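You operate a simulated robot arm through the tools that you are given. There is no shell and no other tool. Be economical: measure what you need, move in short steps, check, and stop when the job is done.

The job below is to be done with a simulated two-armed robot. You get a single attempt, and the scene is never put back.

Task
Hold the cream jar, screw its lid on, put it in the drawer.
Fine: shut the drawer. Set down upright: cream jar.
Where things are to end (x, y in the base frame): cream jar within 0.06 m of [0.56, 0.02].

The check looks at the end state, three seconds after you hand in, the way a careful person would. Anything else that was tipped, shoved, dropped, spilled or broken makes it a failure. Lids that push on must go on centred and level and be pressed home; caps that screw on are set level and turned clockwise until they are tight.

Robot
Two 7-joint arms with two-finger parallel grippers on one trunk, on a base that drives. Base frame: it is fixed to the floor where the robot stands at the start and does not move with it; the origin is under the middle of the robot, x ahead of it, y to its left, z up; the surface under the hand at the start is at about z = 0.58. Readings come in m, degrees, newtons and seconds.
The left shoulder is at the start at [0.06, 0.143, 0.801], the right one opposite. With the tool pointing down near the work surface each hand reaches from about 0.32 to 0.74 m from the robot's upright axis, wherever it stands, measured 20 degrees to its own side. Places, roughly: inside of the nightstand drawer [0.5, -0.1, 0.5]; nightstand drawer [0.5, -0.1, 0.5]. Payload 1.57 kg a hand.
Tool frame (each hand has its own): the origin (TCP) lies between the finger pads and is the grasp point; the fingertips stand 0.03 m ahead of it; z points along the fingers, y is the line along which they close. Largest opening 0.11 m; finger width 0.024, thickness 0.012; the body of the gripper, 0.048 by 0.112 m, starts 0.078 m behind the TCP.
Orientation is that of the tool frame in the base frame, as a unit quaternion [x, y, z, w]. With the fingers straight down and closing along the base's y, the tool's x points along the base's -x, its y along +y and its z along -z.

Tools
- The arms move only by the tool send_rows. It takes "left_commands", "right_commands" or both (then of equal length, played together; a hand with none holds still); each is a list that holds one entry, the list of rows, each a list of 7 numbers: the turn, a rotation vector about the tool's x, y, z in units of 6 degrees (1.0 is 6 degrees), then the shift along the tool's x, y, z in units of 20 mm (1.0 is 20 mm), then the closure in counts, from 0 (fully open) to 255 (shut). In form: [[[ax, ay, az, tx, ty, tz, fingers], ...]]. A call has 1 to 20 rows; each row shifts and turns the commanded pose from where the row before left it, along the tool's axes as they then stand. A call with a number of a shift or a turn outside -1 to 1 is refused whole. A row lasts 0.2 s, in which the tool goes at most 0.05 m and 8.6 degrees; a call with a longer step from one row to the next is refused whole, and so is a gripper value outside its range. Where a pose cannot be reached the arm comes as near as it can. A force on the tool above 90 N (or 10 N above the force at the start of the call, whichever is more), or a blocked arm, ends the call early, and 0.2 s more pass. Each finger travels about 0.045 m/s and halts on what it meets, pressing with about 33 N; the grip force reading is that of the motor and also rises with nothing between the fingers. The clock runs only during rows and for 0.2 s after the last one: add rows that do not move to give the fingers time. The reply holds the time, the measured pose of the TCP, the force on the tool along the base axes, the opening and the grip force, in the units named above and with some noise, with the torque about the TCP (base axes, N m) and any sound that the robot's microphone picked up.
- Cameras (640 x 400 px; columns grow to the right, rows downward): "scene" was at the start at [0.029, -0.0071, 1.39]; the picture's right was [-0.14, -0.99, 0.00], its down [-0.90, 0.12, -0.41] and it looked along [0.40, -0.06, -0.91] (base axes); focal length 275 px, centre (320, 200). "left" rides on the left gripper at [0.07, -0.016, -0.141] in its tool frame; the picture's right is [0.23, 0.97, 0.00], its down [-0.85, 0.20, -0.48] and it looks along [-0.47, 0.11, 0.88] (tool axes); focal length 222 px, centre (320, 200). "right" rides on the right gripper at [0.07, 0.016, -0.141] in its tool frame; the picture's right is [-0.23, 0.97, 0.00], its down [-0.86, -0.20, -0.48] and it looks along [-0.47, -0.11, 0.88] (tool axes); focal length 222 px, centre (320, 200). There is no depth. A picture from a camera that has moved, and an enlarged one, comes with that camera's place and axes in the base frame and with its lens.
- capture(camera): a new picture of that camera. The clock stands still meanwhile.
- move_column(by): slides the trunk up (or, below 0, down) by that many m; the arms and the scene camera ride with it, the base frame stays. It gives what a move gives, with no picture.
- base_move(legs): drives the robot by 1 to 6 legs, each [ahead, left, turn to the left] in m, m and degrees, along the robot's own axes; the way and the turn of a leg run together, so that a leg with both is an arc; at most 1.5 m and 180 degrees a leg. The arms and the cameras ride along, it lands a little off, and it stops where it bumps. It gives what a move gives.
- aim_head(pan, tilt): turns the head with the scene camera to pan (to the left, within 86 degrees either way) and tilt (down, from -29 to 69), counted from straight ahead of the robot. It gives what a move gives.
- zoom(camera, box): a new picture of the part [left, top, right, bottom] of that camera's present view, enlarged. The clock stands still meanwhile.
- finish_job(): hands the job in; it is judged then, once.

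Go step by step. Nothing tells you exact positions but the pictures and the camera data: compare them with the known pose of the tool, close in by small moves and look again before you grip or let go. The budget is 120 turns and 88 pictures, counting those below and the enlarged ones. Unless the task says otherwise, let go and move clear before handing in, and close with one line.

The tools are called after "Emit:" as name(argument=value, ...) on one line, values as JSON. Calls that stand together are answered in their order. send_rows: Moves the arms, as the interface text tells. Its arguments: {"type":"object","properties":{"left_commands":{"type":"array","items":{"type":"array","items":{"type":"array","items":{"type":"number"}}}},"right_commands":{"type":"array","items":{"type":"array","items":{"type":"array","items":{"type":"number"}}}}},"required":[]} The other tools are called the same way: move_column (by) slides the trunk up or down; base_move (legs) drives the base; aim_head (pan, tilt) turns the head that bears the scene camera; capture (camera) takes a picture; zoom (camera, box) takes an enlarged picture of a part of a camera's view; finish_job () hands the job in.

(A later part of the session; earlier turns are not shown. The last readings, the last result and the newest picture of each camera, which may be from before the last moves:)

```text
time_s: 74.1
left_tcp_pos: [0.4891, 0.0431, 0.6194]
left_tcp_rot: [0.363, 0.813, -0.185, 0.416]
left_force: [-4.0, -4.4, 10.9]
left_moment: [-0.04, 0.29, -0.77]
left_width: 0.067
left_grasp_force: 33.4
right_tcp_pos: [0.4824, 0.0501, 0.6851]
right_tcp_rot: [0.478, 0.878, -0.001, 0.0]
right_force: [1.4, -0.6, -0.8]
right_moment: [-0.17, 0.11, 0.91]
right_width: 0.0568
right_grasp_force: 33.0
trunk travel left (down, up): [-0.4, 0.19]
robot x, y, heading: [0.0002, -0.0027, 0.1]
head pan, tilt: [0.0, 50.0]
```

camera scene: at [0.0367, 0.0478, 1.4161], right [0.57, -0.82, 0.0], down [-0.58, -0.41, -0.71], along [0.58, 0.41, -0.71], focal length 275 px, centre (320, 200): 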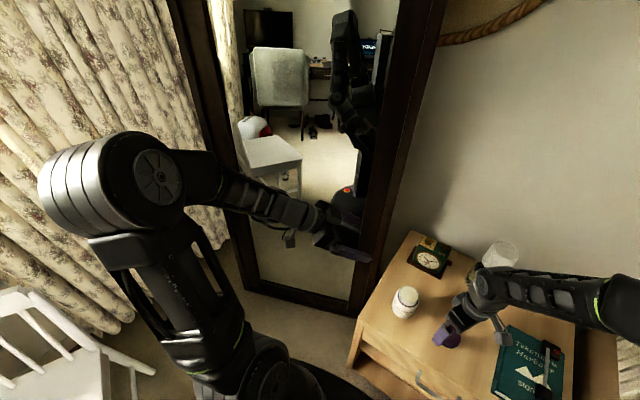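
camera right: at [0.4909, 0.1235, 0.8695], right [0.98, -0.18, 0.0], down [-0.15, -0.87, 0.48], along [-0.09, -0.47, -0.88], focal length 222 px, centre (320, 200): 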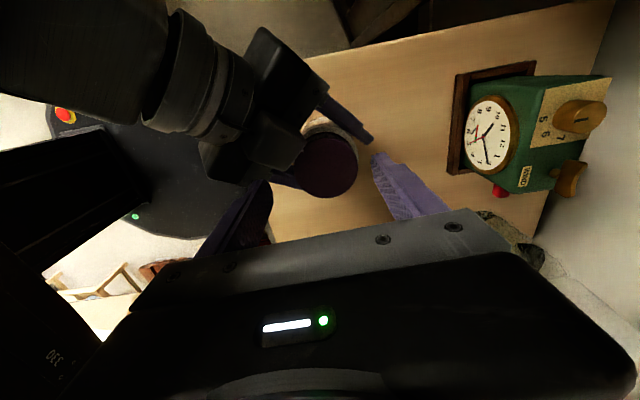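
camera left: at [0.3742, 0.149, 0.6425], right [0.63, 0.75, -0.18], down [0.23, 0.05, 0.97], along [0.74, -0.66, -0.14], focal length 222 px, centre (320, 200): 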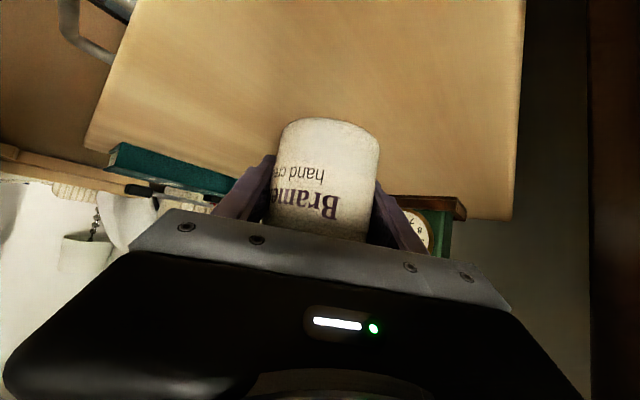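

Now there is clean torque (0.9 N·m) with no side force: the thread is gripping. Turning a bit further to check tightness.

Emit:
send_rows(right_commands=[[[0, 0, 1, 0, 0, 0.0, 220], [0, 0, 1, 0, 0, 0.0, 220], [0, 0, 0, 0, 0, 0, 220]]])

Emit:
zoom(camera="right", box=[240, 90, 400, 230])

Emit:
capture(camera="left")

```text
time_s: 74.9
left_tcp_pos: [0.4891, 0.0435, 0.6184]
left_tcp_rot: [0.363, 0.814, -0.183, 0.414]
left_force: [-3.4, 8.0, 11.0]
left_moment: [-0.81, -0.22, -1.46]
left_width: 0.067
left_grasp_force: 33.0
right_tcp_pos: [0.4833, 0.0482, 0.6854]
right_tcp_rot: [0.568, 0.823, -0.001, 0.001]
right_force: [6.0, -16.4, 9.0]
right_moment: [-0.59, 0.22, 1.56]
right_width: 0.0575
right_grasp_force: 33.3
trunk travel left (down, up): [-0.4, 0.19]
robot x, y, heading: [-0.0011, 0.001, 0.1]
head pan, tilt: [0.0, 50.0]
```

```text
2.86 times, centred on (320, 160) of right
camera zoom: at [0.4734, 0.1193, 0.826], right [0.99, 0.14, 0.0], down [0.12, -0.87, 0.48], along [0.07, -0.48, -0.88], focal length 635 px, centre (320, 314)
```

zoom: 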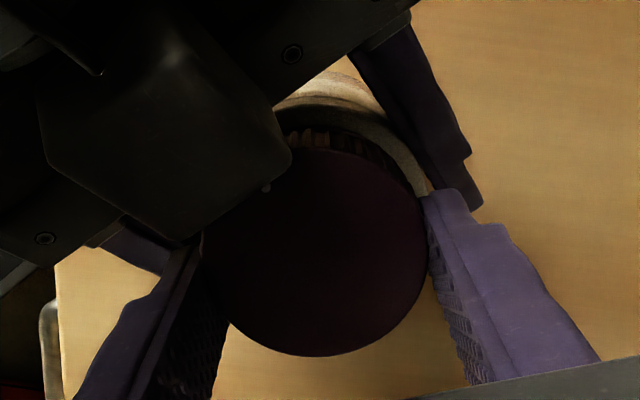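

```text
28 pictures are left
camera left: at [0.374, 0.1494, 0.6429], right [0.63, 0.75, -0.18], down [0.22, 0.05, 0.97], along [0.74, -0.66, -0.14], focal length 222 px, centre (320, 200)
```

left: 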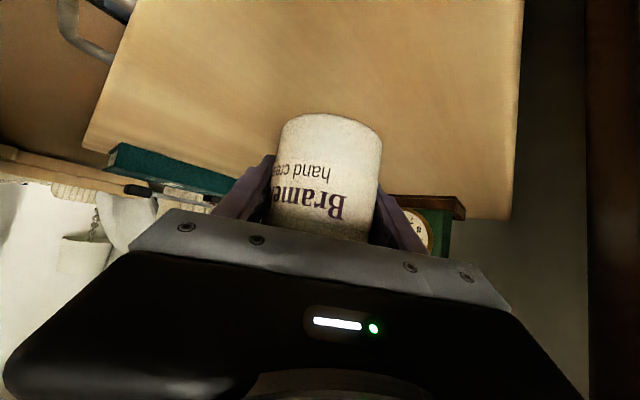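

Emit:
send_rows(right_commands=[[[0, 0, 1, 0.03, -0.01, 0.0, 220], [0, 0, 1, 0, 0, 0.0, 220], [0, 0, 0, 0, 0, 0, 220]]])

Emit:
capture(camera="left")

```text
time_s: 75.7
left_tcp_pos: [0.4888, 0.0472, 0.6161]
left_tcp_rot: [0.361, 0.817, -0.181, 0.412]
left_force: [1.2, 27.3, -13.4]
left_moment: [-0.57, -0.65, -0.9]
left_width: 0.0675
left_grasp_force: 32.8
right_tcp_pos: [0.4805, 0.0493, 0.6849]
right_tcp_rot: [0.651, 0.759, -0.002, 0.001]
right_force: [-2.4, -24.7, 21.6]
right_moment: [-0.76, 0.59, 0.82]
right_width: 0.0568
right_grasp_force: 33.1
trunk travel left (down, up): [-0.4, 0.19]
robot x, y, heading: [-0.0008, -0.0016, -0.2]
head pan, tilt: [0.0, 50.0]
```

```text
27 pictures are left
camera left: at [0.3731, 0.1515, 0.642], right [0.63, 0.76, -0.18], down [0.23, 0.04, 0.97], along [0.74, -0.65, -0.15], focal length 222 px, centre (320, 200)
```

left: 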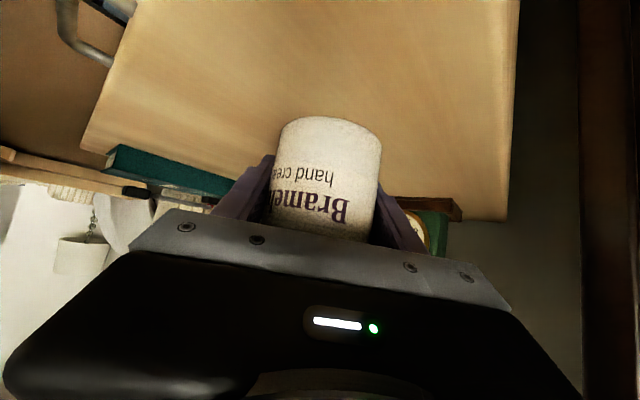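

Torque reached 1.56 N·m and then the jar began creeping in the left grip, so it seems tight. I'll re-grip once to confirm, looking at the lid in between.

Emit:
send_rows(right_commands=[[[0, 0, 0, 0, 0, 0, 180], [0, 0, 0, 0, 0, 0, 95], [0, 0, 0, 0, 0, 0, 85], [0, 0, 0, 0, 0, -0.5, 70], [0, 0, 0, 0, 0, -0.7, 60], [0, 0, 0, 0, 0, -0.8, 60], [0, 0, -1, 0, 0, 0, 60], [0, 0, -1, 0, 0, 0, 60], [0, 0, -1, 0, 0, 0, 60], [0, 0, -1, 0, 0, 0, 60], [0, 0, -1, 0, 0, 0, 60], [0, 0, -1, 0, 0, 0, 60], [0, 0, -1, 0, 0, 0, 60], [0, 0, -1, 0, 0, 0, 60], [0, 0, -1, 0, 0, 0, 60], [0, 0, -1, 0, 0, 0, 60], [0, 0, 0, 0, 0, 0, 60]]])

Emit:
zoom(camera="scene", box=[285, 222, 325, 258])

```text
time_s: 79.3
left_tcp_pos: [0.4887, 0.0436, 0.617]
left_tcp_rot: [0.362, 0.814, -0.184, 0.415]
left_force: [-0.7, -0.7, -3.1]
left_moment: [-0.04, -0.03, 0.02]
left_width: 0.0671
left_grasp_force: 32.6
right_tcp_pos: [0.483, 0.0496, 0.725]
right_tcp_rot: [0.181, 0.983, 0.0, 0.0]
right_force: [0.0, 0.0, -0.6]
right_moment: [-0.03, 0.0, 0.01]
right_width: 0.0843
right_grasp_force: 0.1
trunk travel left (down, up): [-0.4, 0.19]
robot x, y, heading: [-0.0006, 0.0012, 0.0]
head pan, tilt: [0.0, 50.0]
```

```text
11.11 times, centred on (305, 240) of scene
camera zoom: at [0.0473, 0.001, 1.4091], right [0.0, -1.0, 0.0], down [-0.77, 0.0, -0.64], along [0.64, 0.0, -0.77], focal length 3052 px, centre (487, -244)
```

zoom: 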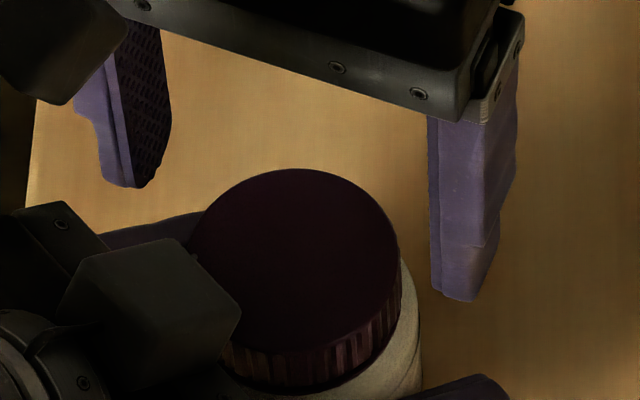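

The jar rolled about 4 mm in the left grip, and the lid went with it (lid centre ≈(0.4795, 0.054)). I re-centre, re-grip and turn a little to test tightness.

Emit:
send_rows(right_commands=[[[0, 0, 0, 0.245, 0.15, 0, 60], [0, 0, 0, 0, 0, 0.5, 60], [0, 0, 0, 0, 0, 0.5, 60], [0, 0, 0, 0, 0, 0.5, 60], [0, 0, 0, 0, 0, 0.4, 80], [0, 0, 0, 0, 0, 0, 110], [0, 0, 0, 0, 0, 0, 130], [0, 0, 0, 0, 0, 0, 180], [0, 0, 0, 0, 0, 0, 220], [0, 0, 0, 0, 0, 0, 220], [0, 0, 1, 0, 0, 0, 220], [0, 0, 1, 0, 0, 0, 220], [0, 0, 0, 0, 0, 0, 220]]])

```text
time_s: 82.1
left_tcp_pos: [0.4888, 0.0438, 0.6177]
left_tcp_rot: [0.362, 0.814, -0.183, 0.415]
left_force: [1.6, 6.8, -17.8]
left_moment: [-1.0, 0.64, -1.05]
left_width: 0.07
left_grasp_force: 21.3
right_tcp_pos: [0.4793, 0.0536, 0.6855]
right_tcp_rot: [0.285, 0.959, -0.002, -0.001]
right_force: [-0.2, -14.5, 30.7]
right_moment: [-0.26, -0.46, 1.1]
right_width: 0.0565
right_grasp_force: 33.6
trunk travel left (down, up): [-0.4, 0.19]
robot x, y, heading: [-0.0009, 0.003, 0.2]
head pan, tilt: [0.0, 50.0]
```

Torque rose to 1.1 N·m within 12° and started to force the left fingers, so the lid is tight. Releasing the right hand and checking.

Emit:
send_rows(right_commands=[[[0, 0, -0.5, 0, 0, 0, 220], [0, 0, 0, 0, 0, 0, 95], [0, 0, 0, 0, 0, 0, 70], [0, 0, 0, 0, 0, -0.5, 60], [0, 0, 0, 0, 0, -0.8, 60], [0, 0, 0, 0, 0, -0.8, 60], [0, 0, 0, 0, 0, 0, 60]]])

Emit:
zoom(camera="left", box=[200, 80, 440, 230])

Emit:
zoom(camera="scene", box=[280, 215, 336, 265])

```text
time_s: 83.7
left_tcp_pos: [0.4905, 0.0424, 0.618]
left_tcp_rot: [0.361, 0.814, -0.184, 0.416]
left_force: [-0.4, -0.9, -1.4]
left_moment: [-0.13, -0.02, -0.02]
left_width: 0.067
left_grasp_force: 32.8
right_tcp_pos: [0.4793, 0.0571, 0.729]
right_tcp_rot: [0.259, 0.966, 0.0, 0.0]
right_force: [0.4, 1.3, -0.3]
right_moment: [-0.01, 0.0, 0.0]
right_width: 0.0842
right_grasp_force: 0.0
trunk travel left (down, up): [-0.4, 0.19]
robot x, y, heading: [0.0035, -0.0013, 0.1]
head pan, tilt: [0.0, 50.0]
```

```text
2.67 times, centred on (320, 155) of left
camera zoom: at [0.3746, 0.1485, 0.6426], right [0.64, 0.75, -0.18], down [0.22, 0.05, 0.97], along [0.74, -0.66, -0.14], focal length 592 px, centre (320, 320)
```

zoom: 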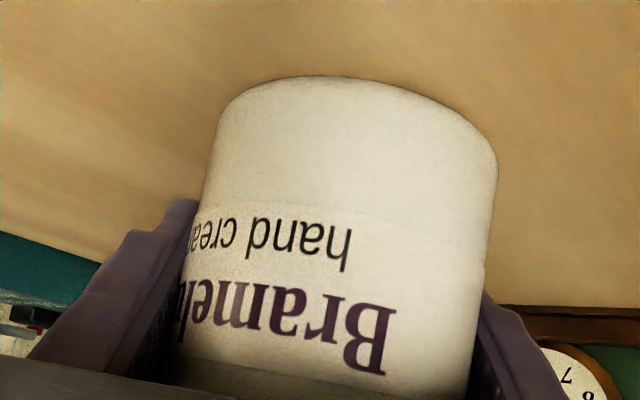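

```text
8.00 times, centred on (308, 240) of scene
camera zoom: at [0.0472, 0.001, 1.4092], right [0.0, -1.0, 0.0], down [-0.77, 0.0, -0.64], along [0.64, 0.0, -0.77], focal length 2198 px, centre (416, -120)
```

zoom: 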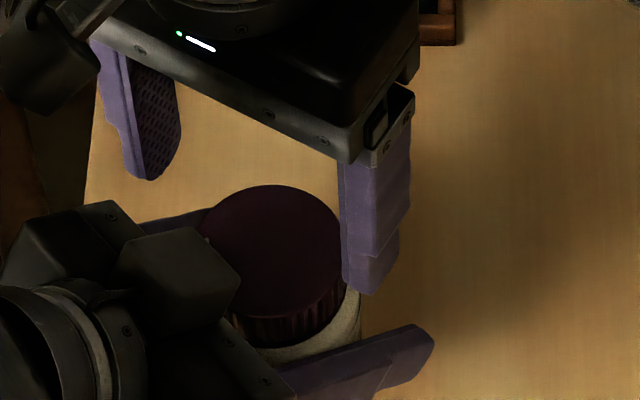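

The jar and lid now turn as one body, so the lid is home. I'll raise the right hand, open the left and draw it back along its axis.

Emit:
send_rows(right_commands=[[[0, 0, 0, 0, 0, -0.9, 60], [0, 0, 0, 0, 0, -0.9, 60], [0, 0, 0, 0, 0, -0.9, 60], [0, 0, -1, 0, -0.9, 0, 60], [0, 0, -1, 0, -0.9, 0, 60], [0, 0, -1, 0, -0.9, 0, 60], [0, 0, -1, 0, -0.9, 0, 60], [0, 0, -1, 0, -0.9, 0, 60], [0, 0, 0, 0, -0.9, 0, 60], [0, 0, 0, 0, -0.9, 0, 60], [0, 0, 0, 0, -0.9, 0, 60], [0, 0, 0, 0, -0.9, 0, 60], [0, 0, 0, 0, -0.9, 0, 60], [0, 0, 0, 0, 0, 0, 60]]], left_commands=[[[0, 0, 0, 0, 0, 0, 90], [0, 0, 0, 0, 0, 0, 80], [0, 0, 0, 0, 0, 0, 60], [0, 0, 0, 0, 0, 0, 30], [0, 0, 0, 0, 0, 0, 0], [0, 0, 0, 0, 0, 0, 0], [0, 0, 0, 0, 0, -0.5, 0], [0, 0, 0, 0, 0, -0.8, 0], [0, 0, 0, 0, 0, -1, 0], [0, 0, 0, 0, 0, -1, 0], [0, 0, 0, 0, 0, -1, 0], [0, 0, 0, 0, 0, -1, 0], [0, 0, 0, 0, 0, -1, 0], [0, 0, 0, 0, 0, -1, 0]]])

Emit:
aim_head(pan=0, tilt=60)

Emit:
capture(camera="scene")

Emit:
capture(camera="left")

```text
time_s: 86.7
left_tcp_pos: [0.4095, 0.1312, 0.7021]
left_tcp_rot: [0.362, 0.814, -0.185, 0.415]
left_force: [-1.2, 0.4, 0.1]
left_moment: [0.01, 0.02, 0.0]
left_width: 0.11
left_grasp_force: 0.0
right_tcp_pos: [0.4512, -0.1201, 0.7822]
right_tcp_rot: [0.0, 1.0, -0.001, 0.0]
right_force: [-0.2, 0.2, 0.1]
right_moment: [0.02, -0.03, 0.0]
right_width: 0.0841
right_grasp_force: 0.1
trunk travel left (down, up): [-0.4, 0.19]
robot x, y, heading: [-0.0005, -0.0006, 0.2]
head pan, tilt: [0.0, 50.0]
```

```text
time_s: 87.4
left_tcp_pos: [0.4094, 0.1316, 0.7012]
left_tcp_rot: [0.361, 0.814, -0.184, 0.415]
left_force: [-0.3, 0.4, 0.6]
left_moment: [0.02, -0.01, -0.01]
left_width: 0.1101
left_grasp_force: 0.1
right_tcp_pos: [0.4508, -0.1208, 0.7825]
right_tcp_rot: [0.0, 1.0, 0.001, 0.0]
right_force: [-0.4, 0.0, 0.9]
right_moment: [0.0, 0.04, 0.0]
right_width: 0.0843
right_grasp_force: 0.0
trunk travel left (down, up): [-0.4, 0.19]
robot x, y, heading: [-0.0029, -0.0019, 0.2]
head pan, tilt: [0.0, 60.0]
```

```text
23 pictures are left
camera scene: at [0.0367, 0.001, 1.3966], right [0.0, -1.0, 0.0], down [-0.87, 0.0, -0.5], along [0.5, 0.0, -0.87], focal length 275 px, centre (320, 200)
```

scene: 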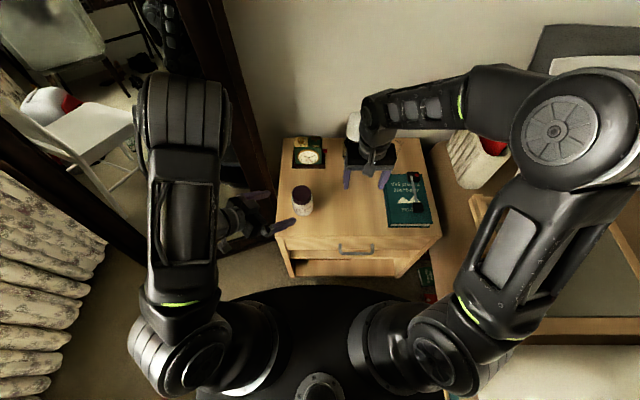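

```text
22 pictures are left
camera left: at [0.2946, 0.2367, 0.7269], right [0.63, 0.75, -0.18], down [0.23, 0.05, 0.97], along [0.74, -0.66, -0.14], focal length 222 px, centre (320, 200)
```

left: 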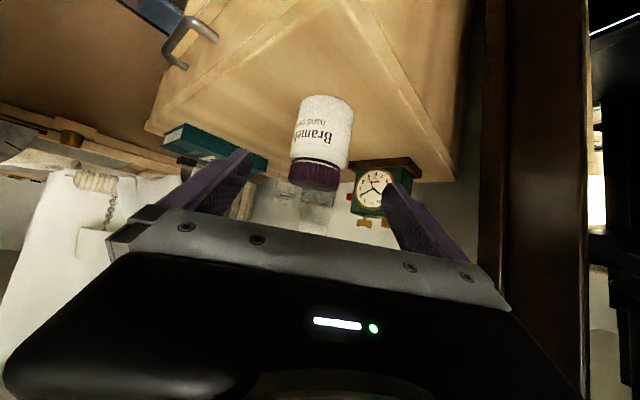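

The jar stands upright with its lid on. Now the drawer: I'll zoom on the handle.

Emit:
zoom(camera="scene", box=[270, 180, 450, 290])

```text
3.56 times, centred on (360, 235) of scene
camera zoom: at [0.0367, 0.001, 1.3966], right [0.0, -1.0, 0.0], down [-0.87, 0.0, -0.5], along [0.5, 0.0, -0.87], focal length 977 px, centre (178, 76)
```

zoom: 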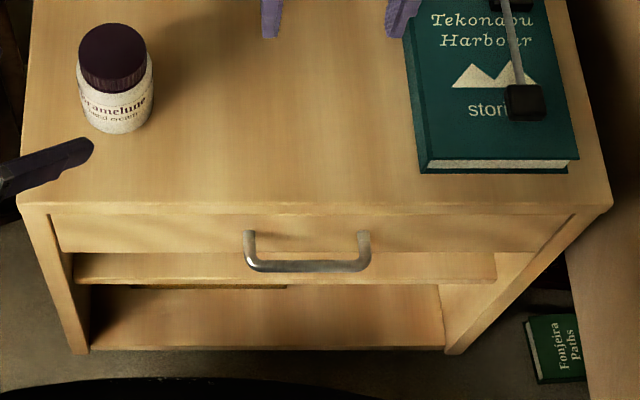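

The handle bar is at about x≈0.342, y -0.066…-0.178, z≈0.504, and the drawer face is at x≈0.373. The drawer needs room to open, so I back the robot 0.2 m first.

Emit:
base_move(legs=[[-0.2, 0, 0]])

```text
time_s: 89.0
left_tcp_pos: [0.2127, 0.1301, 0.7017]
left_tcp_rot: [0.366, 0.812, -0.187, 0.414]
left_force: [0.2, 0.6, -0.5]
left_moment: [0.01, 0.04, 0.03]
left_width: 0.1101
left_grasp_force: 0.1
right_tcp_pos: [0.2526, -0.1217, 0.7834]
right_tcp_rot: [0.003, 1.0, -0.001, 0.0]
right_force: [0.5, -0.6, -0.4]
right_moment: [-0.02, -0.01, 0.0]
right_width: 0.0842
right_grasp_force: 0.1
trunk travel left (down, up): [-0.4, 0.19]
robot x, y, heading: [-0.1994, -0.001, -0.5]
head pan, tilt: [0.0, 60.0]
```

Emit:
send_rows(right_commands=[[[0, 0, 0, -0.89, 0, 0.8, 150], [0, 0, 0, -0.89, 0, 0.8, 190], [0, 0, 0, -0.89, 0, 0.8, 200], [0, 0, 0, -0.89, 0, 0.8, 200], [0, 0, 0, -0.89, 0, 0.8, 200], [0, 0, 1, 0, 0, 0, 200], [0, 0, 1, 0, 0, 0, 200], [0, 0, 1, 0, 0, 0, 200], [0, 0, 1, 0, 0, 0, 200], [0, 0, 1, 0, 0, 0, 200], [0, 0, 1, 0, 0, 0, 200], [0, 0, 1, 0, 0, 0, 200], [0, 0, 1, 0, 0, 0, 200], [0, 0, 1, 0, 0, 0, 200], [0, 0, 1, 0, 0, 0, 200], [0, 0, 1, 0, 0, 0, 200], [0, 0, 1, 0, 0, 0, 200], [0, 0, 1, 0, 0, 0, 200], [0, 0, 1, 0, 0, 0, 200], [0, 0, 1, 0, 0, 0, 200]]], left_commands=[[[0, 0, 0, 0, 0, 0, 0], [0, 0, 0, 0, 0, 0, 0], [0, 1, 0, 0, 0, 0, 0], [0, 1, 0, 0, 0, 0, 0], [0, 1, 0, 0, 0, 0, 0], [0, 1, 0, 0, 0, 0, 0], [0, 1, 0, 0, 0, 0, 0], [0, 1, 0, 0, 0, 0, 0], [0, 1, 0, 0, 0, 0, 0], [0, 1, 0, 0, 0, 0, 0], [0, 1, 0, 0, 0, 0, 0], [0, 0, -1, 0, 0, 0, 0], [0, 0, -1, 0, 0, 0, 0], [0, 0, -1, 0, 0, 0, 0], [0, 0, -1, 0, 0, 0, 0], [0, 0, -1, 0, 0, 0, 0], [0, 0, -1, 0, 0, 0, 0], [0, 0, -1, 0, 0, 0, 0], [0, 0, -1, 0, 0, 0, 0], [0, 0, 0, 0, 0, 0, 0]]])

Emit:
capture(camera="right")

Emit:
capture(camera="scene")

```text
time_s: 93.2
left_tcp_pos: [0.2137, 0.1287, 0.7013]
left_tcp_rot: [0.003, 1.0, 0.001, 0.0]
left_force: [-0.3, -0.4, 0.7]
left_moment: [0.0, 0.04, 0.01]
left_width: 0.11
left_grasp_force: 0.0
right_tcp_pos: [0.3417, -0.1215, 0.7012]
right_tcp_rot: [0.71, 0.704, 0.0, 0.0]
right_force: [0.4, -0.1, -1.2]
right_moment: [0.01, -0.02, -0.01]
right_width: 0.0238
right_grasp_force: 0.0
trunk travel left (down, up): [-0.4, 0.19]
robot x, y, heading: [-0.1952, 0.0014, -0.2]
head pan, tilt: [0.0, 60.0]
```

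```text
20 pictures are left
camera right: at [0.3594, -0.0526, 0.8435], right [0.97, -0.24, 0.0], down [-0.21, -0.85, 0.48], along [-0.11, -0.46, -0.88], focal length 222 px, centre (320, 200)
```

right: 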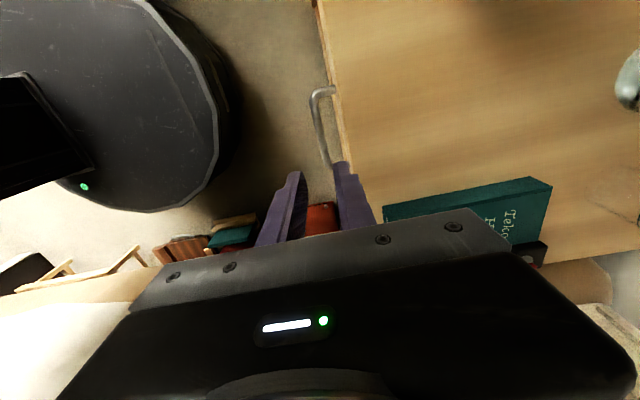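

```text
19 pictures are left
camera scene: at [-0.1604, 0.0015, 1.3966], right [-0.01, -1.0, 0.0], down [-0.87, 0.01, -0.5], along [0.5, 0.0, -0.87], focal length 275 px, centre (320, 200)
```

scene: 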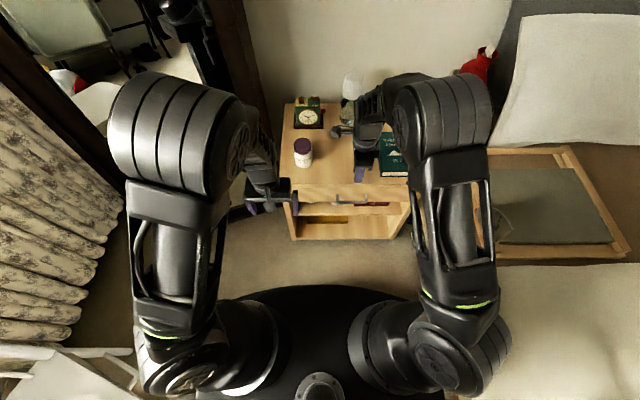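

Bar at x≈0.340. I'll narrow the fingers a little, shift, and descend to just above the bar.

Emit:
send_rows(right_commands=[[[0, 0, 0, 0, -0.16, 0, 213], [0, 0, 0, 0, 0, 0.9, 213], [0, 0, 0, 0, 0, 0.9, 213], [0, 0, 0, 0, 0, 0.9, 213], [0, 0, 0, 0, 0, 0.9, 213], [0, 0, 0, 0, 0, 0.9, 213], [0, 0, 0, 0, 0, 0.9, 213], [0, 0, 0, 0, 0, 0.9, 213], [0, 0, 0, 0, 0, 0.7, 213], [0, 0, 0, 0, 0, 0, 213]]])

Emit:
zoom(camera="right", box=[240, 60, 420, 240])

```text
time_s: 95.4
left_tcp_pos: [0.2129, 0.1288, 0.7015]
left_tcp_rot: [0.004, 1.0, 0.0, 0.0]
left_force: [-0.1, 0.4, 1.1]
left_moment: [0.05, 0.02, 0.02]
left_width: 0.11
left_grasp_force: 0.1
right_tcp_pos: [0.3385, -0.1221, 0.5617]
right_tcp_rot: [0.71, 0.705, 0.0, 0.0]
right_force: [-0.2, 0.0, 0.4]
right_moment: [0.0, 0.02, 0.01]
right_width: 0.0184
right_grasp_force: 0.1
trunk travel left (down, up): [-0.4, 0.19]
robot x, y, heading: [-0.2008, 0.0002, -0.4]
head pan, tilt: [0.0, 60.0]
```

```text
2.22 times, centred on (330, 150) of right
camera zoom: at [0.3561, -0.0519, 0.703], right [0.97, -0.23, 0.0], down [-0.21, -0.85, 0.48], along [-0.11, -0.46, -0.88], focal length 494 px, centre (298, 311)
```

zoom: 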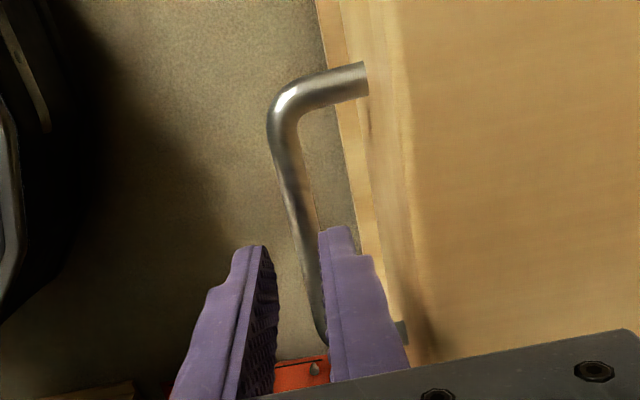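

Bar measured at x≈0.344 with a 29 mm gap to the face. Shift +5 mm and lower over the bar, then grip.

Emit:
send_rows(right_commands=[[[0, 0, 0, 0, 0.25, 0, 213], [0, 0, 0, 0, 0, 0.5, 213], [0, 0, 0, 0, 0, 0.5, 213], [0, 0, 0, 0, 0, 0.5, 213], [0, 0, 0, 0, 0, 0.5, 213], [0, 0, 0, 0, 0, 0.25, 213], [0, 0, 0, 0, 0, 0, 230], [0, 0, 0, 0, 0, 0, 255], [0, 0, 0, 0, 0, 0, 255]]])

Emit:
zoom(camera="right", box=[240, 60, 420, 240])

```text
time_s: 97.4
left_tcp_pos: [0.2134, 0.128, 0.7006]
left_tcp_rot: [0.003, 1.0, 0.0, 0.0]
left_force: [0.3, 0.0, 0.3]
left_moment: [-0.01, 0.02, 0.01]
left_width: 0.11
left_grasp_force: 0.1
right_tcp_pos: [0.345, -0.1217, 0.5178]
right_tcp_rot: [0.709, 0.705, 0.0, 0.0]
right_force: [-1.5, 0.3, 1.1]
right_moment: [0.28, 0.03, 0.73]
right_width: 0.0119
right_grasp_force: 29.1
trunk travel left (down, up): [-0.4, 0.19]
robot x, y, heading: [-0.1978, 0.0, -0.4]
head pan, tilt: [0.0, 60.0]
```

```text
2.22 times, centred on (330, 150) of right
camera zoom: at [0.3608, -0.0523, 0.6585], right [0.97, -0.23, 0.0], down [-0.2, -0.85, 0.48], along [-0.11, -0.47, -0.88], focal length 494 px, centre (298, 311)
```

zoom: 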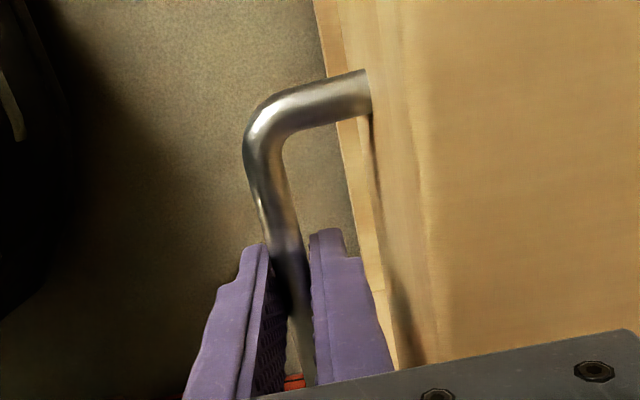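

The bar is gripped. Pulling the drawer gently.

Emit:
send_rows(right_commands=[[[0, 0, 0, 0, -0.3, 0, 255], [0, 0, 0, 0, -0.4, 0, 255], [0, 0, 0, 0, -0.5, 0, 255], [0, 0, 0, 0, -0.5, 0, 255], [0, 0, 0, 0, -0.5, 0, 255], [0, 0, 0, 0, -0.5, 0, 255], [0, 0, 0, 0, -0.5, 0, 255], [0, 0, 0, 0, -0.5, 0, 255], [0, 0, 0, 0, -0.5, 0, 255], [0, 0, 0, 0, -0.5, 0, 255], [0, 0, 0, 0, 0, 0, 255]]])

```text
time_s: 99.8
left_tcp_pos: [0.2146, 0.1288, 0.7017]
left_tcp_rot: [0.004, 1.0, 0.0, 0.001]
left_force: [0.2, -0.3, 0.3]
left_moment: [0.01, 0.01, -0.01]
left_width: 0.1102
left_grasp_force: 0.1
right_tcp_pos: [0.2508, -0.1219, 0.5178]
right_tcp_rot: [0.71, 0.704, 0.001, 0.001]
right_force: [0.6, 4.3, 15.2]
right_moment: [0.03, -0.02, 0.72]
right_width: 0.012
right_grasp_force: 28.3
trunk travel left (down, up): [-0.4, 0.19]
robot x, y, heading: [-0.1954, 0.0011, -0.6]
head pan, tilt: [0.0, 60.0]
```

Emit:
send_rows(right_commands=[[[0, 0, 0, 0, -0.5, 0, 255], [0, 0, 0, 0, -0.5, 0, 255], [0, 0, 0, 0, -0.5, 0, 255], [0, 0, 0, 0, -0.5, 0, 255], [0, 0, 0, 0, -0.5, 0, 255], [0, 0, 0, 0, -0.5, 0, 255], [0, 0, 0, 0, -0.5, 0, 255], [0, 0, 0, 0, -0.5, 0, 255], [0, 0, 0, 0, -0.5, 0, 255], [0, 0, 0, 0, -0.5, 0, 255], [0, 0, 0, 0, -0.5, 0, 255], [0, 0, 0, 0, -0.4, 0, 255], [0, 0, 0, 0, 0, 0, 255]]])

Emit:
capture(camera="scene")

```text
time_s: 102.6
left_tcp_pos: [0.2141, 0.1276, 0.7007]
left_tcp_rot: [0.004, 1.0, 0.0, 0.001]
left_force: [-0.4, 0.1, 0.4]
left_moment: [0.0, 0.02, 0.04]
left_width: 0.1101
left_grasp_force: 0.0
right_tcp_pos: [0.1309, -0.1215, 0.5168]
right_tcp_rot: [0.709, 0.705, 0.0, -0.001]
right_force: [-0.3, -19.2, -12.6]
right_moment: [-0.24, -0.03, 0.69]
right_width: 0.0123
right_grasp_force: 28.6
trunk travel left (down, up): [-0.4, 0.19]
robot x, y, heading: [-0.1949, 0.0012, -0.5]
head pan, tilt: [0.0, 60.0]
```

```text
16 pictures are left
camera scene: at [-0.1598, -0.0001, 1.3963], right [-0.01, -1.0, 0.0], down [-0.87, 0.01, -0.5], along [0.5, 0.0, -0.87], focal length 275 px, centre (320, 200)
```

scene: 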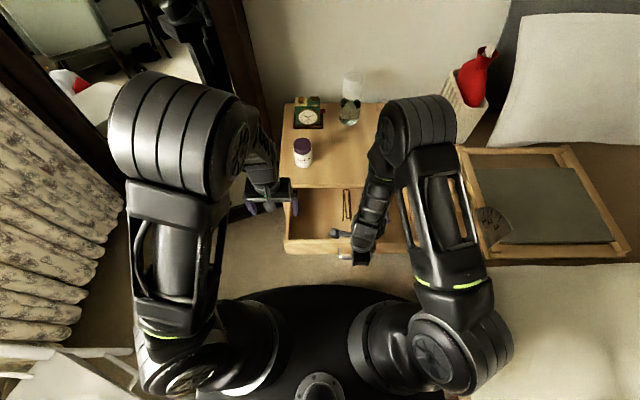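

The drawer is open by ~0.21 m. Zooming into it to see what is inside.

Emit:
zoom(camera="scene", box=[270, 120, 430, 265])

```text
2.76 times, centred on (350, 192) of scene
camera zoom: at [-0.1598, -0.0001, 1.3963], right [-0.01, -1.0, 0.0], down [-0.87, 0.01, -0.5], along [0.5, 0.0, -0.87], focal length 758 px, centre (237, 221)
```

zoom: 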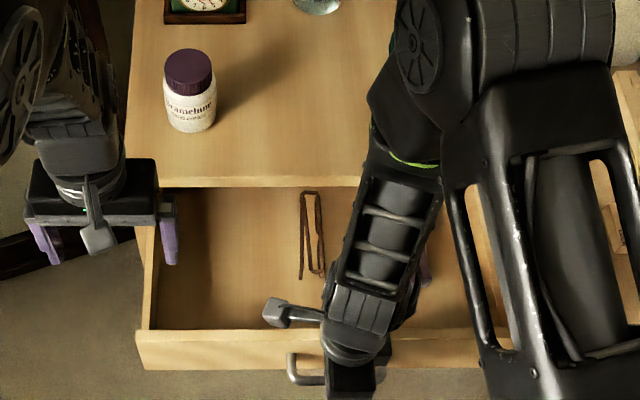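

Inside the drawer there is a pair of glasses at y≈-0.1, and the left part is free. The right hand keeps the handle, and the left goes above the jar at (0.478, 0.058) to take it by the lid.

Emit:
send_rows(left_commands=[[[0, 0, 0, 0, 0, -0.9, 0], [0, 0, 0, 0, 0, -0.9, 0], [0, 0, 0, 0, 0, -0.7, 0], [0, 0, 0, -0.94, -0.25, 0, 0], [0, 0, 0, -0.94, -0.25, 0, 0], [0, 0, 0, -0.94, -0.25, 0, 0], [0, 0, 0, -0.94, -0.25, 0, 0], [0, 0, 0, -0.94, -0.25, 0, 0], [0, 0, 0, -0.94, -0.25, 0, 0], [0, 0, 0, -0.94, -0.25, 0, 0], [0, 0, 0, -0.94, -0.25, 0, 0], [0, 0, 0, -0.94, -0.25, 0, 0], [0, 0, 0, -0.94, -0.25, 0, 0], [0, 0, 0, -0.94, -0.25, 0, 0], [0, 0, 0, -0.94, -0.25, 0, 0], [0, 0, 0, -0.94, -0.25, 0, 0], [0, 0, 0, -0.94, -0.25, 0, 0], [0, 0, 0, 0, 0, 0, 0], [0, 0, 0, 0, 0, 0, 0]]])

Emit:
capture(camera="left")

```text
time_s: 106.6
left_tcp_pos: [0.4775, 0.0555, 0.7523]
left_tcp_rot: [0.003, 1.0, 0.0, 0.0]
left_force: [0.6, -0.5, 0.3]
left_moment: [-0.03, 0.01, 0.02]
left_width: 0.1102
left_grasp_force: 0.0
right_tcp_pos: [0.1304, -0.1203, 0.5175]
right_tcp_rot: [0.71, 0.704, 0.0, 0.0]
right_force: [0.1, -11.6, -0.1]
right_moment: [-0.03, -0.02, 0.67]
right_width: 0.012
right_grasp_force: 29.0
trunk travel left (down, up): [-0.4, 0.19]
robot x, y, heading: [-0.1999, -0.0019, -0.4]
head pan, tilt: [0.0, 60.0]
```

```text
14 pictures are left
camera left: at [0.4075, 0.0408, 0.8921], right [-0.22, 0.98, 0.0], down [0.86, 0.19, 0.48], along [0.47, 0.11, -0.88], focal length 222 px, centre (320, 200)
```

left: 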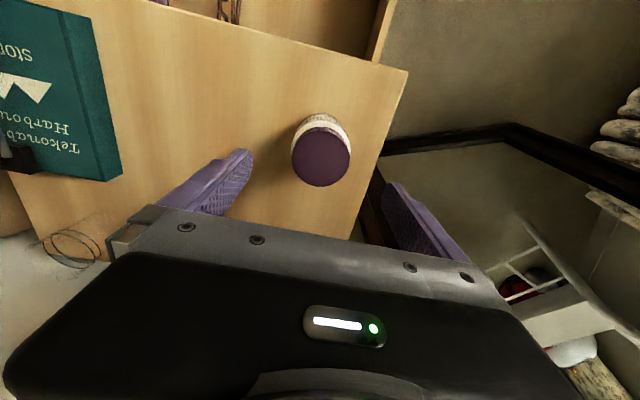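

The lid is nearly centred under the left hand. Lower, grip the lid, and lift.

Emit:
send_rows(left_commands=[[[0, 0, 0, 0.05, 0.08, 0.6, 0], [0, 0, 0, 0, 0, 0.7, 0], [0, 0, 0, 0, 0, 0.7, 0], [0, 0, 0, 0, 0, 0.7, 30], [0, 0, 0, 0, 0, 0.6, 60], [0, 0, 0, 0, 0, 0, 90], [0, 0, 0, 0, 0, 0, 110], [0, 0, 0, 0, 0, 0, 130], [0, 0, 0, 0, 0, 0, 180], [0, 0, 0, 0, 0, 0, 220], [0, 0, 0, 0, 0, 0, 220]]])

Emit:
zoom(camera="left", box=[220, 80, 420, 240])

```text
time_s: 109.0
left_tcp_pos: [0.4772, 0.0569, 0.6854]
left_tcp_rot: [0.004, 1.0, 0.0, 0.0]
left_force: [0.3, -1.3, 1.0]
left_moment: [-0.04, -0.01, -0.01]
left_width: 0.0566
left_grasp_force: 32.9
right_tcp_pos: [0.1309, -0.119, 0.5171]
right_tcp_rot: [0.71, 0.705, 0.0, 0.0]
right_force: [-0.8, -8.1, -1.4]
right_moment: [0.0, -0.01, 0.69]
right_width: 0.0119
right_grasp_force: 29.3
trunk travel left (down, up): [-0.4, 0.19]
robot x, y, heading: [-0.1943, 0.0023, -0.4]
head pan, tilt: [0.0, 60.0]
```

```text
2.50 times, centred on (320, 160) of left
camera zoom: at [0.4076, 0.0431, 0.8254], right [-0.22, 0.98, 0.0], down [0.86, 0.19, 0.48], along [0.47, 0.11, -0.88], focal length 555 px, centre (320, 300)
```

zoom: 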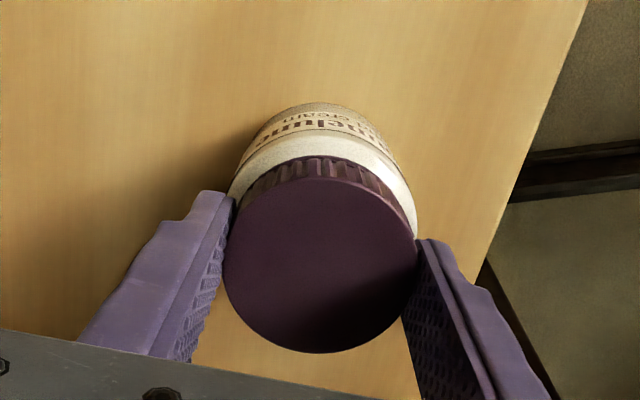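

Gripped by the lid. Lift 5 cm and carry back over the open drawer to (0.325, 0.02).

Emit:
send_rows(left_commands=[[[0, 0, 0, 0, 0, -0.4, 220], [0, 0, 0, 0, 0, -0.7, 220], [0, 0, 0, 0, 0, -0.7, 220], [0, 0, 0, 0, 0, -0.7, 220], [0, 0, 0, 0.6, -0.15, 0, 220], [0, 0, 0, 0.7, -0.17, 0, 220], [0, 0, 0, 0.7, -0.17, 0, 220], [0, 0, 0, 0.7, -0.17, 0, 220], [0, 0, 0, 0.7, -0.17, 0, 220], [0, 0, 0, 0.7, -0.17, 0, 220], [0, 0, 0, 0.7, -0.17, 0, 220], [0, 0, 0, 0.7, -0.17, 0, 220], [0, 0, 0, 0.7, -0.17, 0, 220], [0, 0, 0, 0.7, -0.17, 0, 220], [0, 0, 0, 0.7, -0.17, 0, 220], [0, 0, 0, 0, 0, 0, 220], [0, 0, 0, 0, 0, 0, 220]]])

Emit:
capture(camera="left")

Emit:
zoom(camera="scene", box=[260, 130, 420, 275])

```text
time_s: 112.6
left_tcp_pos: [0.3244, 0.0234, 0.7355]
left_tcp_rot: [0.004, 1.0, 0.0, 0.0]
left_force: [-0.2, 0.3, -2.3]
left_moment: [-0.05, -0.01, 0.0]
left_width: 0.0568
left_grasp_force: 33.4
right_tcp_pos: [0.131, -0.1198, 0.5176]
right_tcp_rot: [0.709, 0.705, 0.0, -0.001]
right_force: [-0.2, -5.8, 1.0]
right_moment: [-0.07, -0.02, 0.71]
right_width: 0.0121
right_grasp_force: 29.0
trunk travel left (down, up): [-0.4, 0.19]
robot x, y, heading: [-0.1989, 0.0016, -0.3]
head pan, tilt: [0.0, 60.0]
```

```text
12 pictures are left
camera left: at [0.2549, 0.0085, 0.8767], right [-0.22, 0.98, 0.0], down [0.86, 0.19, 0.48], along [0.47, 0.11, -0.88], focal length 222 px, centre (320, 200)
```

left: 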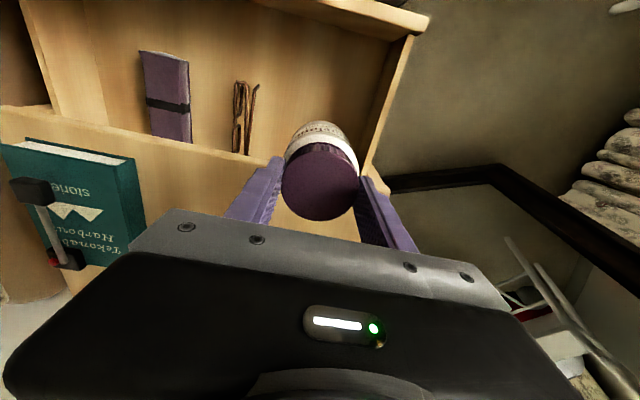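

```text
2.76 times, centred on (340, 202) of scene
camera zoom: at [-0.1602, 0.0011, 1.3966], right [-0.01, -1.0, 0.0], down [-0.87, 0.01, -0.5], along [0.5, 0.0, -0.87], focal length 758 px, centre (265, 193)
```

zoom: 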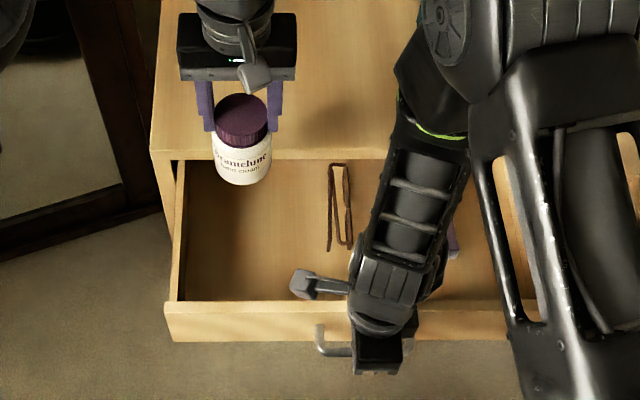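

Clear of the nightstand edge and the glasses. I shift 7 mm back for margin and lower into the drawer.

Emit:
send_rows(left_commands=[[[0, 0, 0, 0.35, -0.1, 0, 220], [0, 0, 0, 0, 0, 0.7, 220], [0, 0, 0, 0, 0, 0.8, 220], [0, 0, 0, 0, 0, 0.8, 220], [0, 0, 0, 0, 0, 0.8, 220], [0, 0, 0, 0, 0, 0.8, 220], [0, 0, 0, 0, 0, 0.8, 220], [0, 0, 0, 0, 0, 0.8, 220], [0, 0, 0, 0, 0, 0.6, 220], [0, 0, 0, 0, 0, 0.3, 220], [0, 0, 0, 0, 0, 0.2, 220], [0, 0, 0, 0, 0, 0.2, 220], [0, 0, 0, 0, 0, 0, 220]]])

```text
time_s: 115.4
left_tcp_pos: [0.3175, 0.02, 0.6005]
left_tcp_rot: [0.003, 1.0, 0.0, 0.0]
left_force: [0.0, 0.4, -2.9]
left_moment: [0.01, -0.02, 0.01]
left_width: 0.0571
left_grasp_force: 33.6
right_tcp_pos: [0.1313, -0.1191, 0.5181]
right_tcp_rot: [0.709, 0.705, 0.0, 0.0]
right_force: [-0.9, -5.7, -0.2]
right_moment: [-0.08, -0.01, 0.71]
right_width: 0.012
right_grasp_force: 29.7
trunk travel left (down, up): [-0.4, 0.19]
robot x, y, heading: [-0.196, 0.0042, -0.1]
head pan, tilt: [0.0, 60.0]
```

Emit:
send_rows(left_commands=[[[0, 0, 0, 0, 0, 0.2, 220], [0, 0, 0, 0, 0, 0.2, 220], [0, 0, 0, 0, 0, 0.2, 220], [0, 0, 0, 0, 0, 0.2, 220], [0, 0, 0, 0, 0, 0.15, 220], [0, 0, 0, 0, 0, 0.15, 220], [0, 0, 0, 0, 0, 0.1, 220], [0, 0, 0, 0, 0, 0, 220]]])

```text
time_s: 117.2
left_tcp_pos: [0.3171, 0.0205, 0.5748]
left_tcp_rot: [0.004, 1.0, 0.0, 0.0]
left_force: [-0.2, -0.1, -2.4]
left_moment: [-0.01, -0.01, 0.0]
left_width: 0.0571
left_grasp_force: 32.9
right_tcp_pos: [0.131, -0.1189, 0.5187]
right_tcp_rot: [0.71, 0.705, 0.0, 0.001]
right_force: [-0.5, -3.7, -0.9]
right_moment: [-0.03, -0.02, 0.7]
right_width: 0.0122
right_grasp_force: 28.8
trunk travel left (down, up): [-0.4, 0.19]
robot x, y, heading: [-0.1981, 0.002, -0.3]
head pan, tilt: [0.0, 60.0]
```

Emit:
send_rows(left_commands=[[[0, 0, 0, 0, 0, 0.1, 220], [0, 0, 0, 0, 0, 0.1, 220], [0, 0, 0, 0, 0, 0.1, 220], [0, 0, 0, 0, 0, 0.1, 220], [0, 0, 0, 0, 0, 0, 220]]])

```text
time_s: 118.4
left_tcp_pos: [0.3153, 0.0204, 0.5676]
left_tcp_rot: [0.004, 1.0, 0.0, 0.0]
left_force: [0.8, -0.4, -3.4]
left_moment: [0.03, 0.01, 0.02]
left_width: 0.0568
left_grasp_force: 32.9
right_tcp_pos: [0.1318, -0.1202, 0.5187]
right_tcp_rot: [0.71, 0.705, 0.0, 0.001]
right_force: [-0.6, -3.7, -0.6]
right_moment: [-0.03, -0.03, 0.68]
right_width: 0.0121
right_grasp_force: 29.3
trunk travel left (down, up): [-0.4, 0.19]
robot x, y, heading: [-0.2005, 0.0015, -0.3]
head pan, tilt: [0.0, 60.0]
```

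Emit:
send_rows(left_commands=[[[0, 0, 0, 0, 0, 0.1, 220], [0, 0, 0, 0, 0, 0.1, 220], [0, 0, 0, 0, 0, 0.1, 220], [0, 0, 0, 0, 0, 0.1, 220], [0, 0, 0, 0, 0, 0, 220]]])

Emit:
zoom(camera="scene", box=[270, 140, 380, 250])

```text
time_s: 119.6
left_tcp_pos: [0.3169, 0.0197, 0.5605]
left_tcp_rot: [0.003, 1.0, 0.0, 0.002]
left_force: [0.0, 0.2, 4.5]
left_moment: [0.08, -0.15, 0.02]
left_width: 0.0567
left_grasp_force: 32.7
right_tcp_pos: [0.1322, -0.1187, 0.518]
right_tcp_rot: [0.71, 0.704, 0.0, 0.0]
right_force: [1.3, -2.4, -5.9]
right_moment: [0.0, -0.03, 0.69]
right_width: 0.0121
right_grasp_force: 29.3
trunk travel left (down, up): [-0.4, 0.19]
robot x, y, heading: [-0.1966, 0.0027, -0.2]
head pan, tilt: [0.0, 60.0]
```

```text
3.64 times, centred on (325, 195) of scene
camera zoom: at [-0.1603, 0.0012, 1.3966], right [-0.01, -1.0, 0.0], down [-0.87, 0.01, -0.5], along [0.5, 0.0, -0.87], focal length 999 px, centre (302, 218)
```

zoom: 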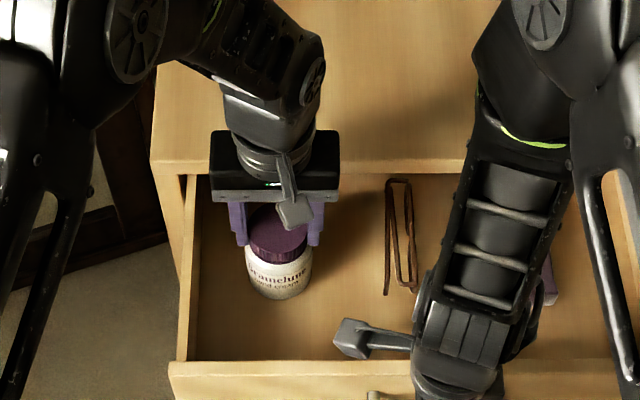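

The jar has touched the drawer floor (z≈0.455), leaving clearance under the top. Opening the left hand and rising straight up.

Emit:
send_rows(left_commands=[[[0, 0, 0, 0, 0, 0, 120], [0, 0, 0, 0, 0, 0, 100], [0, 0, 0, 0, 0, 0, 70], [0, 0, 0, 0, 0, 0, 50], [0, 0, 0, 0, 0, -0.3, 50], [0, 0, 0, 0, 0, -0.6, 50], [0, 0, 0, 0, 0, -0.9, 50], [0, 0, 0, 0, 0, -0.9, 50], [0, 0, 0, 0, 0, -0.9, 50], [0, 0, 0, 0, 0, -0.9, 50], [0, 0, 0, 0, 0, -0.9, 50], [0, 0, 0, 0, 0, -0.9, 50], [0, 0, 0, 0, 0.8, -0.9, 50], [0, 0, 0, 0, 0.8, -0.5, 50], [0, 0, 0, 0, 0.8, 0, 50], [0, 0, 0, 0, 0.8, 0, 50], [0, 0, 0, 0, 0, 0, 50]]])

Emit:
zoom(camera="scene", box=[270, 140, 380, 250])

```text
time_s: 123.2
left_tcp_pos: [0.3151, 0.0854, 0.7157]
left_tcp_rot: [0.003, 1.0, 0.001, 0.0]
left_force: [-0.1, 1.0, -0.3]
left_moment: [-0.03, 0.0, 0.03]
left_width: 0.0884
left_grasp_force: 0.0
right_tcp_pos: [0.1314, -0.1205, 0.5165]
right_tcp_rot: [0.709, 0.705, 0.0, 0.0]
right_force: [-0.6, -1.5, -3.4]
right_moment: [-0.12, 0.0, 0.71]
right_width: 0.0117
right_grasp_force: 29.1
trunk travel left (down, up): [-0.4, 0.19]
robot x, y, heading: [-0.1987, 0.0005, -0.3]
head pan, tilt: [0.0, 60.0]
```

```text
3.64 times, centred on (325, 195) of scene
camera zoom: at [-0.1602, 0.0013, 1.3966], right [-0.01, -1.0, 0.0], down [-0.87, 0.01, -0.5], along [0.5, 0.0, -0.87], focal length 999 px, centre (302, 218)
```

zoom: 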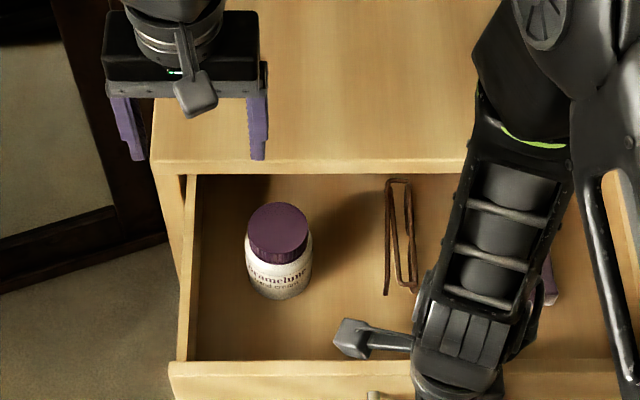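

The jar stands upright in the drawer. The right hand, still on the handle, now pushes the drawer gently shut.

Emit:
send_rows(right_commands=[[[0, 0, 0, 0, 0.1, 0, 255], [0, 0, 0, 0, 0.2, 0, 255], [0, 0, 0, 0, 0.3, 0, 255], [0, 0, 0, 0, 0.4, 0, 255], [0, 0, 0, 0, 0.4, 0, 255], [0, 0, 0, 0, 0.4, 0, 255], [0, 0, 0, 0, 0.4, 0, 255], [0, 0, 0, 0, 0.4, 0, 255], [0, 0, 0, 0, 0.4, 0, 255], [0, 0, 0, 0, 0.4, 0, 255], [0, 0, 0, 0, 0.4, 0, 255], [0, 0, 0, 0, 0.4, 0, 255], [0, 0, 0, 0, 0.4, 0, 255], [0, 0, 0, 0, 0.4, 0, 255], [0, 0, 0, 0, 0.4, 0, 255], [0, 0, 0, 0, 0.4, 0, 255], [0, 0, 0, 0, 0.4, 0, 255], [0, 0, 0, 0, 0.3, 0, 255], [0, 0, 0, 0, 0.2, 0, 255], [0, 0, 0, 0, 0, 0, 255]]])

```text
time_s: 127.4
left_tcp_pos: [0.3153, 0.0843, 0.7143]
left_tcp_rot: [0.003, 1.0, 0.0, 0.0]
left_force: [0.1, 0.4, 0.5]
left_moment: [-0.01, 0.02, 0.02]
left_width: 0.0882
left_grasp_force: 0.0
right_tcp_pos: [0.2651, -0.1191, 0.5185]
right_tcp_rot: [0.709, 0.705, 0.001, 0.001]
right_force: [-1.2, 16.9, -1.0]
right_moment: [0.5, -0.01, 0.71]
right_width: 0.0116
right_grasp_force: 29.4
trunk travel left (down, up): [-0.4, 0.19]
robot x, y, heading: [-0.1958, 0.003, -0.5]
head pan, tilt: [0.0, 60.0]
```

Emit:
send_rows(right_commands=[[[0, 0, 0, 0.05, 0.2, 0, 255], [0, 0, 0, 0, 0.3, 0, 255], [0, 0, 0, 0, 0.3, 0, 255], [0, 0, 0, 0, 0.3, 0, 255], [0, 0, 0, 0, 0.3, 0, 255], [0, 0, 0, 0, 0.3, 0, 255], [0, 0, 0, 0, 0.3, 0, 255], [0, 0, 0, 0, 0.3, 0, 255], [0, 0, 0, 0, 0.3, 0, 255], [0, 0, 0, 0, 0.3, 0, 255], [0, 0, 0, 0, 0.3, 0, 255], [0, 0, 0, 0, 0.2, 0, 255], [0, 0, 0, 0, 0.2, 0, 255], [0, 0, 0, 0, 0.1, 0, 255], [0, 0, 0, 0, 0, 0, 255]]])

```text
time_s: 130.6
left_tcp_pos: [0.3143, 0.0846, 0.7156]
left_tcp_rot: [0.003, 1.0, 0.0, 0.0]
left_force: [-1.0, -0.3, -0.2]
left_moment: [0.02, -0.01, 0.01]
left_width: 0.0883
left_grasp_force: 0.0
right_tcp_pos: [0.3408, -0.1214, 0.5171]
right_tcp_rot: [0.71, 0.704, 0.001, 0.001]
right_force: [1.2, 10.0, 11.7]
right_moment: [-0.1, -0.03, 0.68]
right_width: 0.0119
right_grasp_force: 29.0
trunk travel left (down, up): [-0.4, 0.19]
robot x, y, heading: [-0.1983, 0.0029, -0.4]
head pan, tilt: [0.0, 60.0]
```

Almost home (0.341 versus 0.345). A small final push until the stop is felt.

Emit:
send_rows(right_commands=[[[0, 0, 0, 0, 0.1, 0, 255], [0, 0, 0, 0, 0.1, 0, 255], [0, 0, 0, 0, 0.1, 0, 255], [0, 0, 0, 0, 0.1, 0, 255], [0, 0, 0, 0, 0, 0, 255]]])

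```text
time_s: 131.8
left_tcp_pos: [0.3134, 0.086, 0.7154]
left_tcp_rot: [0.003, 1.0, 0.0, 0.0]
left_force: [-0.1, -0.8, 1.2]
left_moment: [-0.01, -0.01, -0.01]
left_width: 0.0884
left_grasp_force: 0.0
right_tcp_pos: [0.3437, -0.121, 0.5173]
right_tcp_rot: [0.71, 0.705, -0.003, -0.002]
right_force: [-23.9, 12.4, 17.2]
right_moment: [0.39, 0.28, 0.67]
right_width: 0.0119
right_grasp_force: 29.5
trunk travel left (down, up): [-0.4, 0.19]
robot x, y, heading: [-0.1975, -0.0017, -0.4]
head pan, tilt: [0.0, 60.0]
```

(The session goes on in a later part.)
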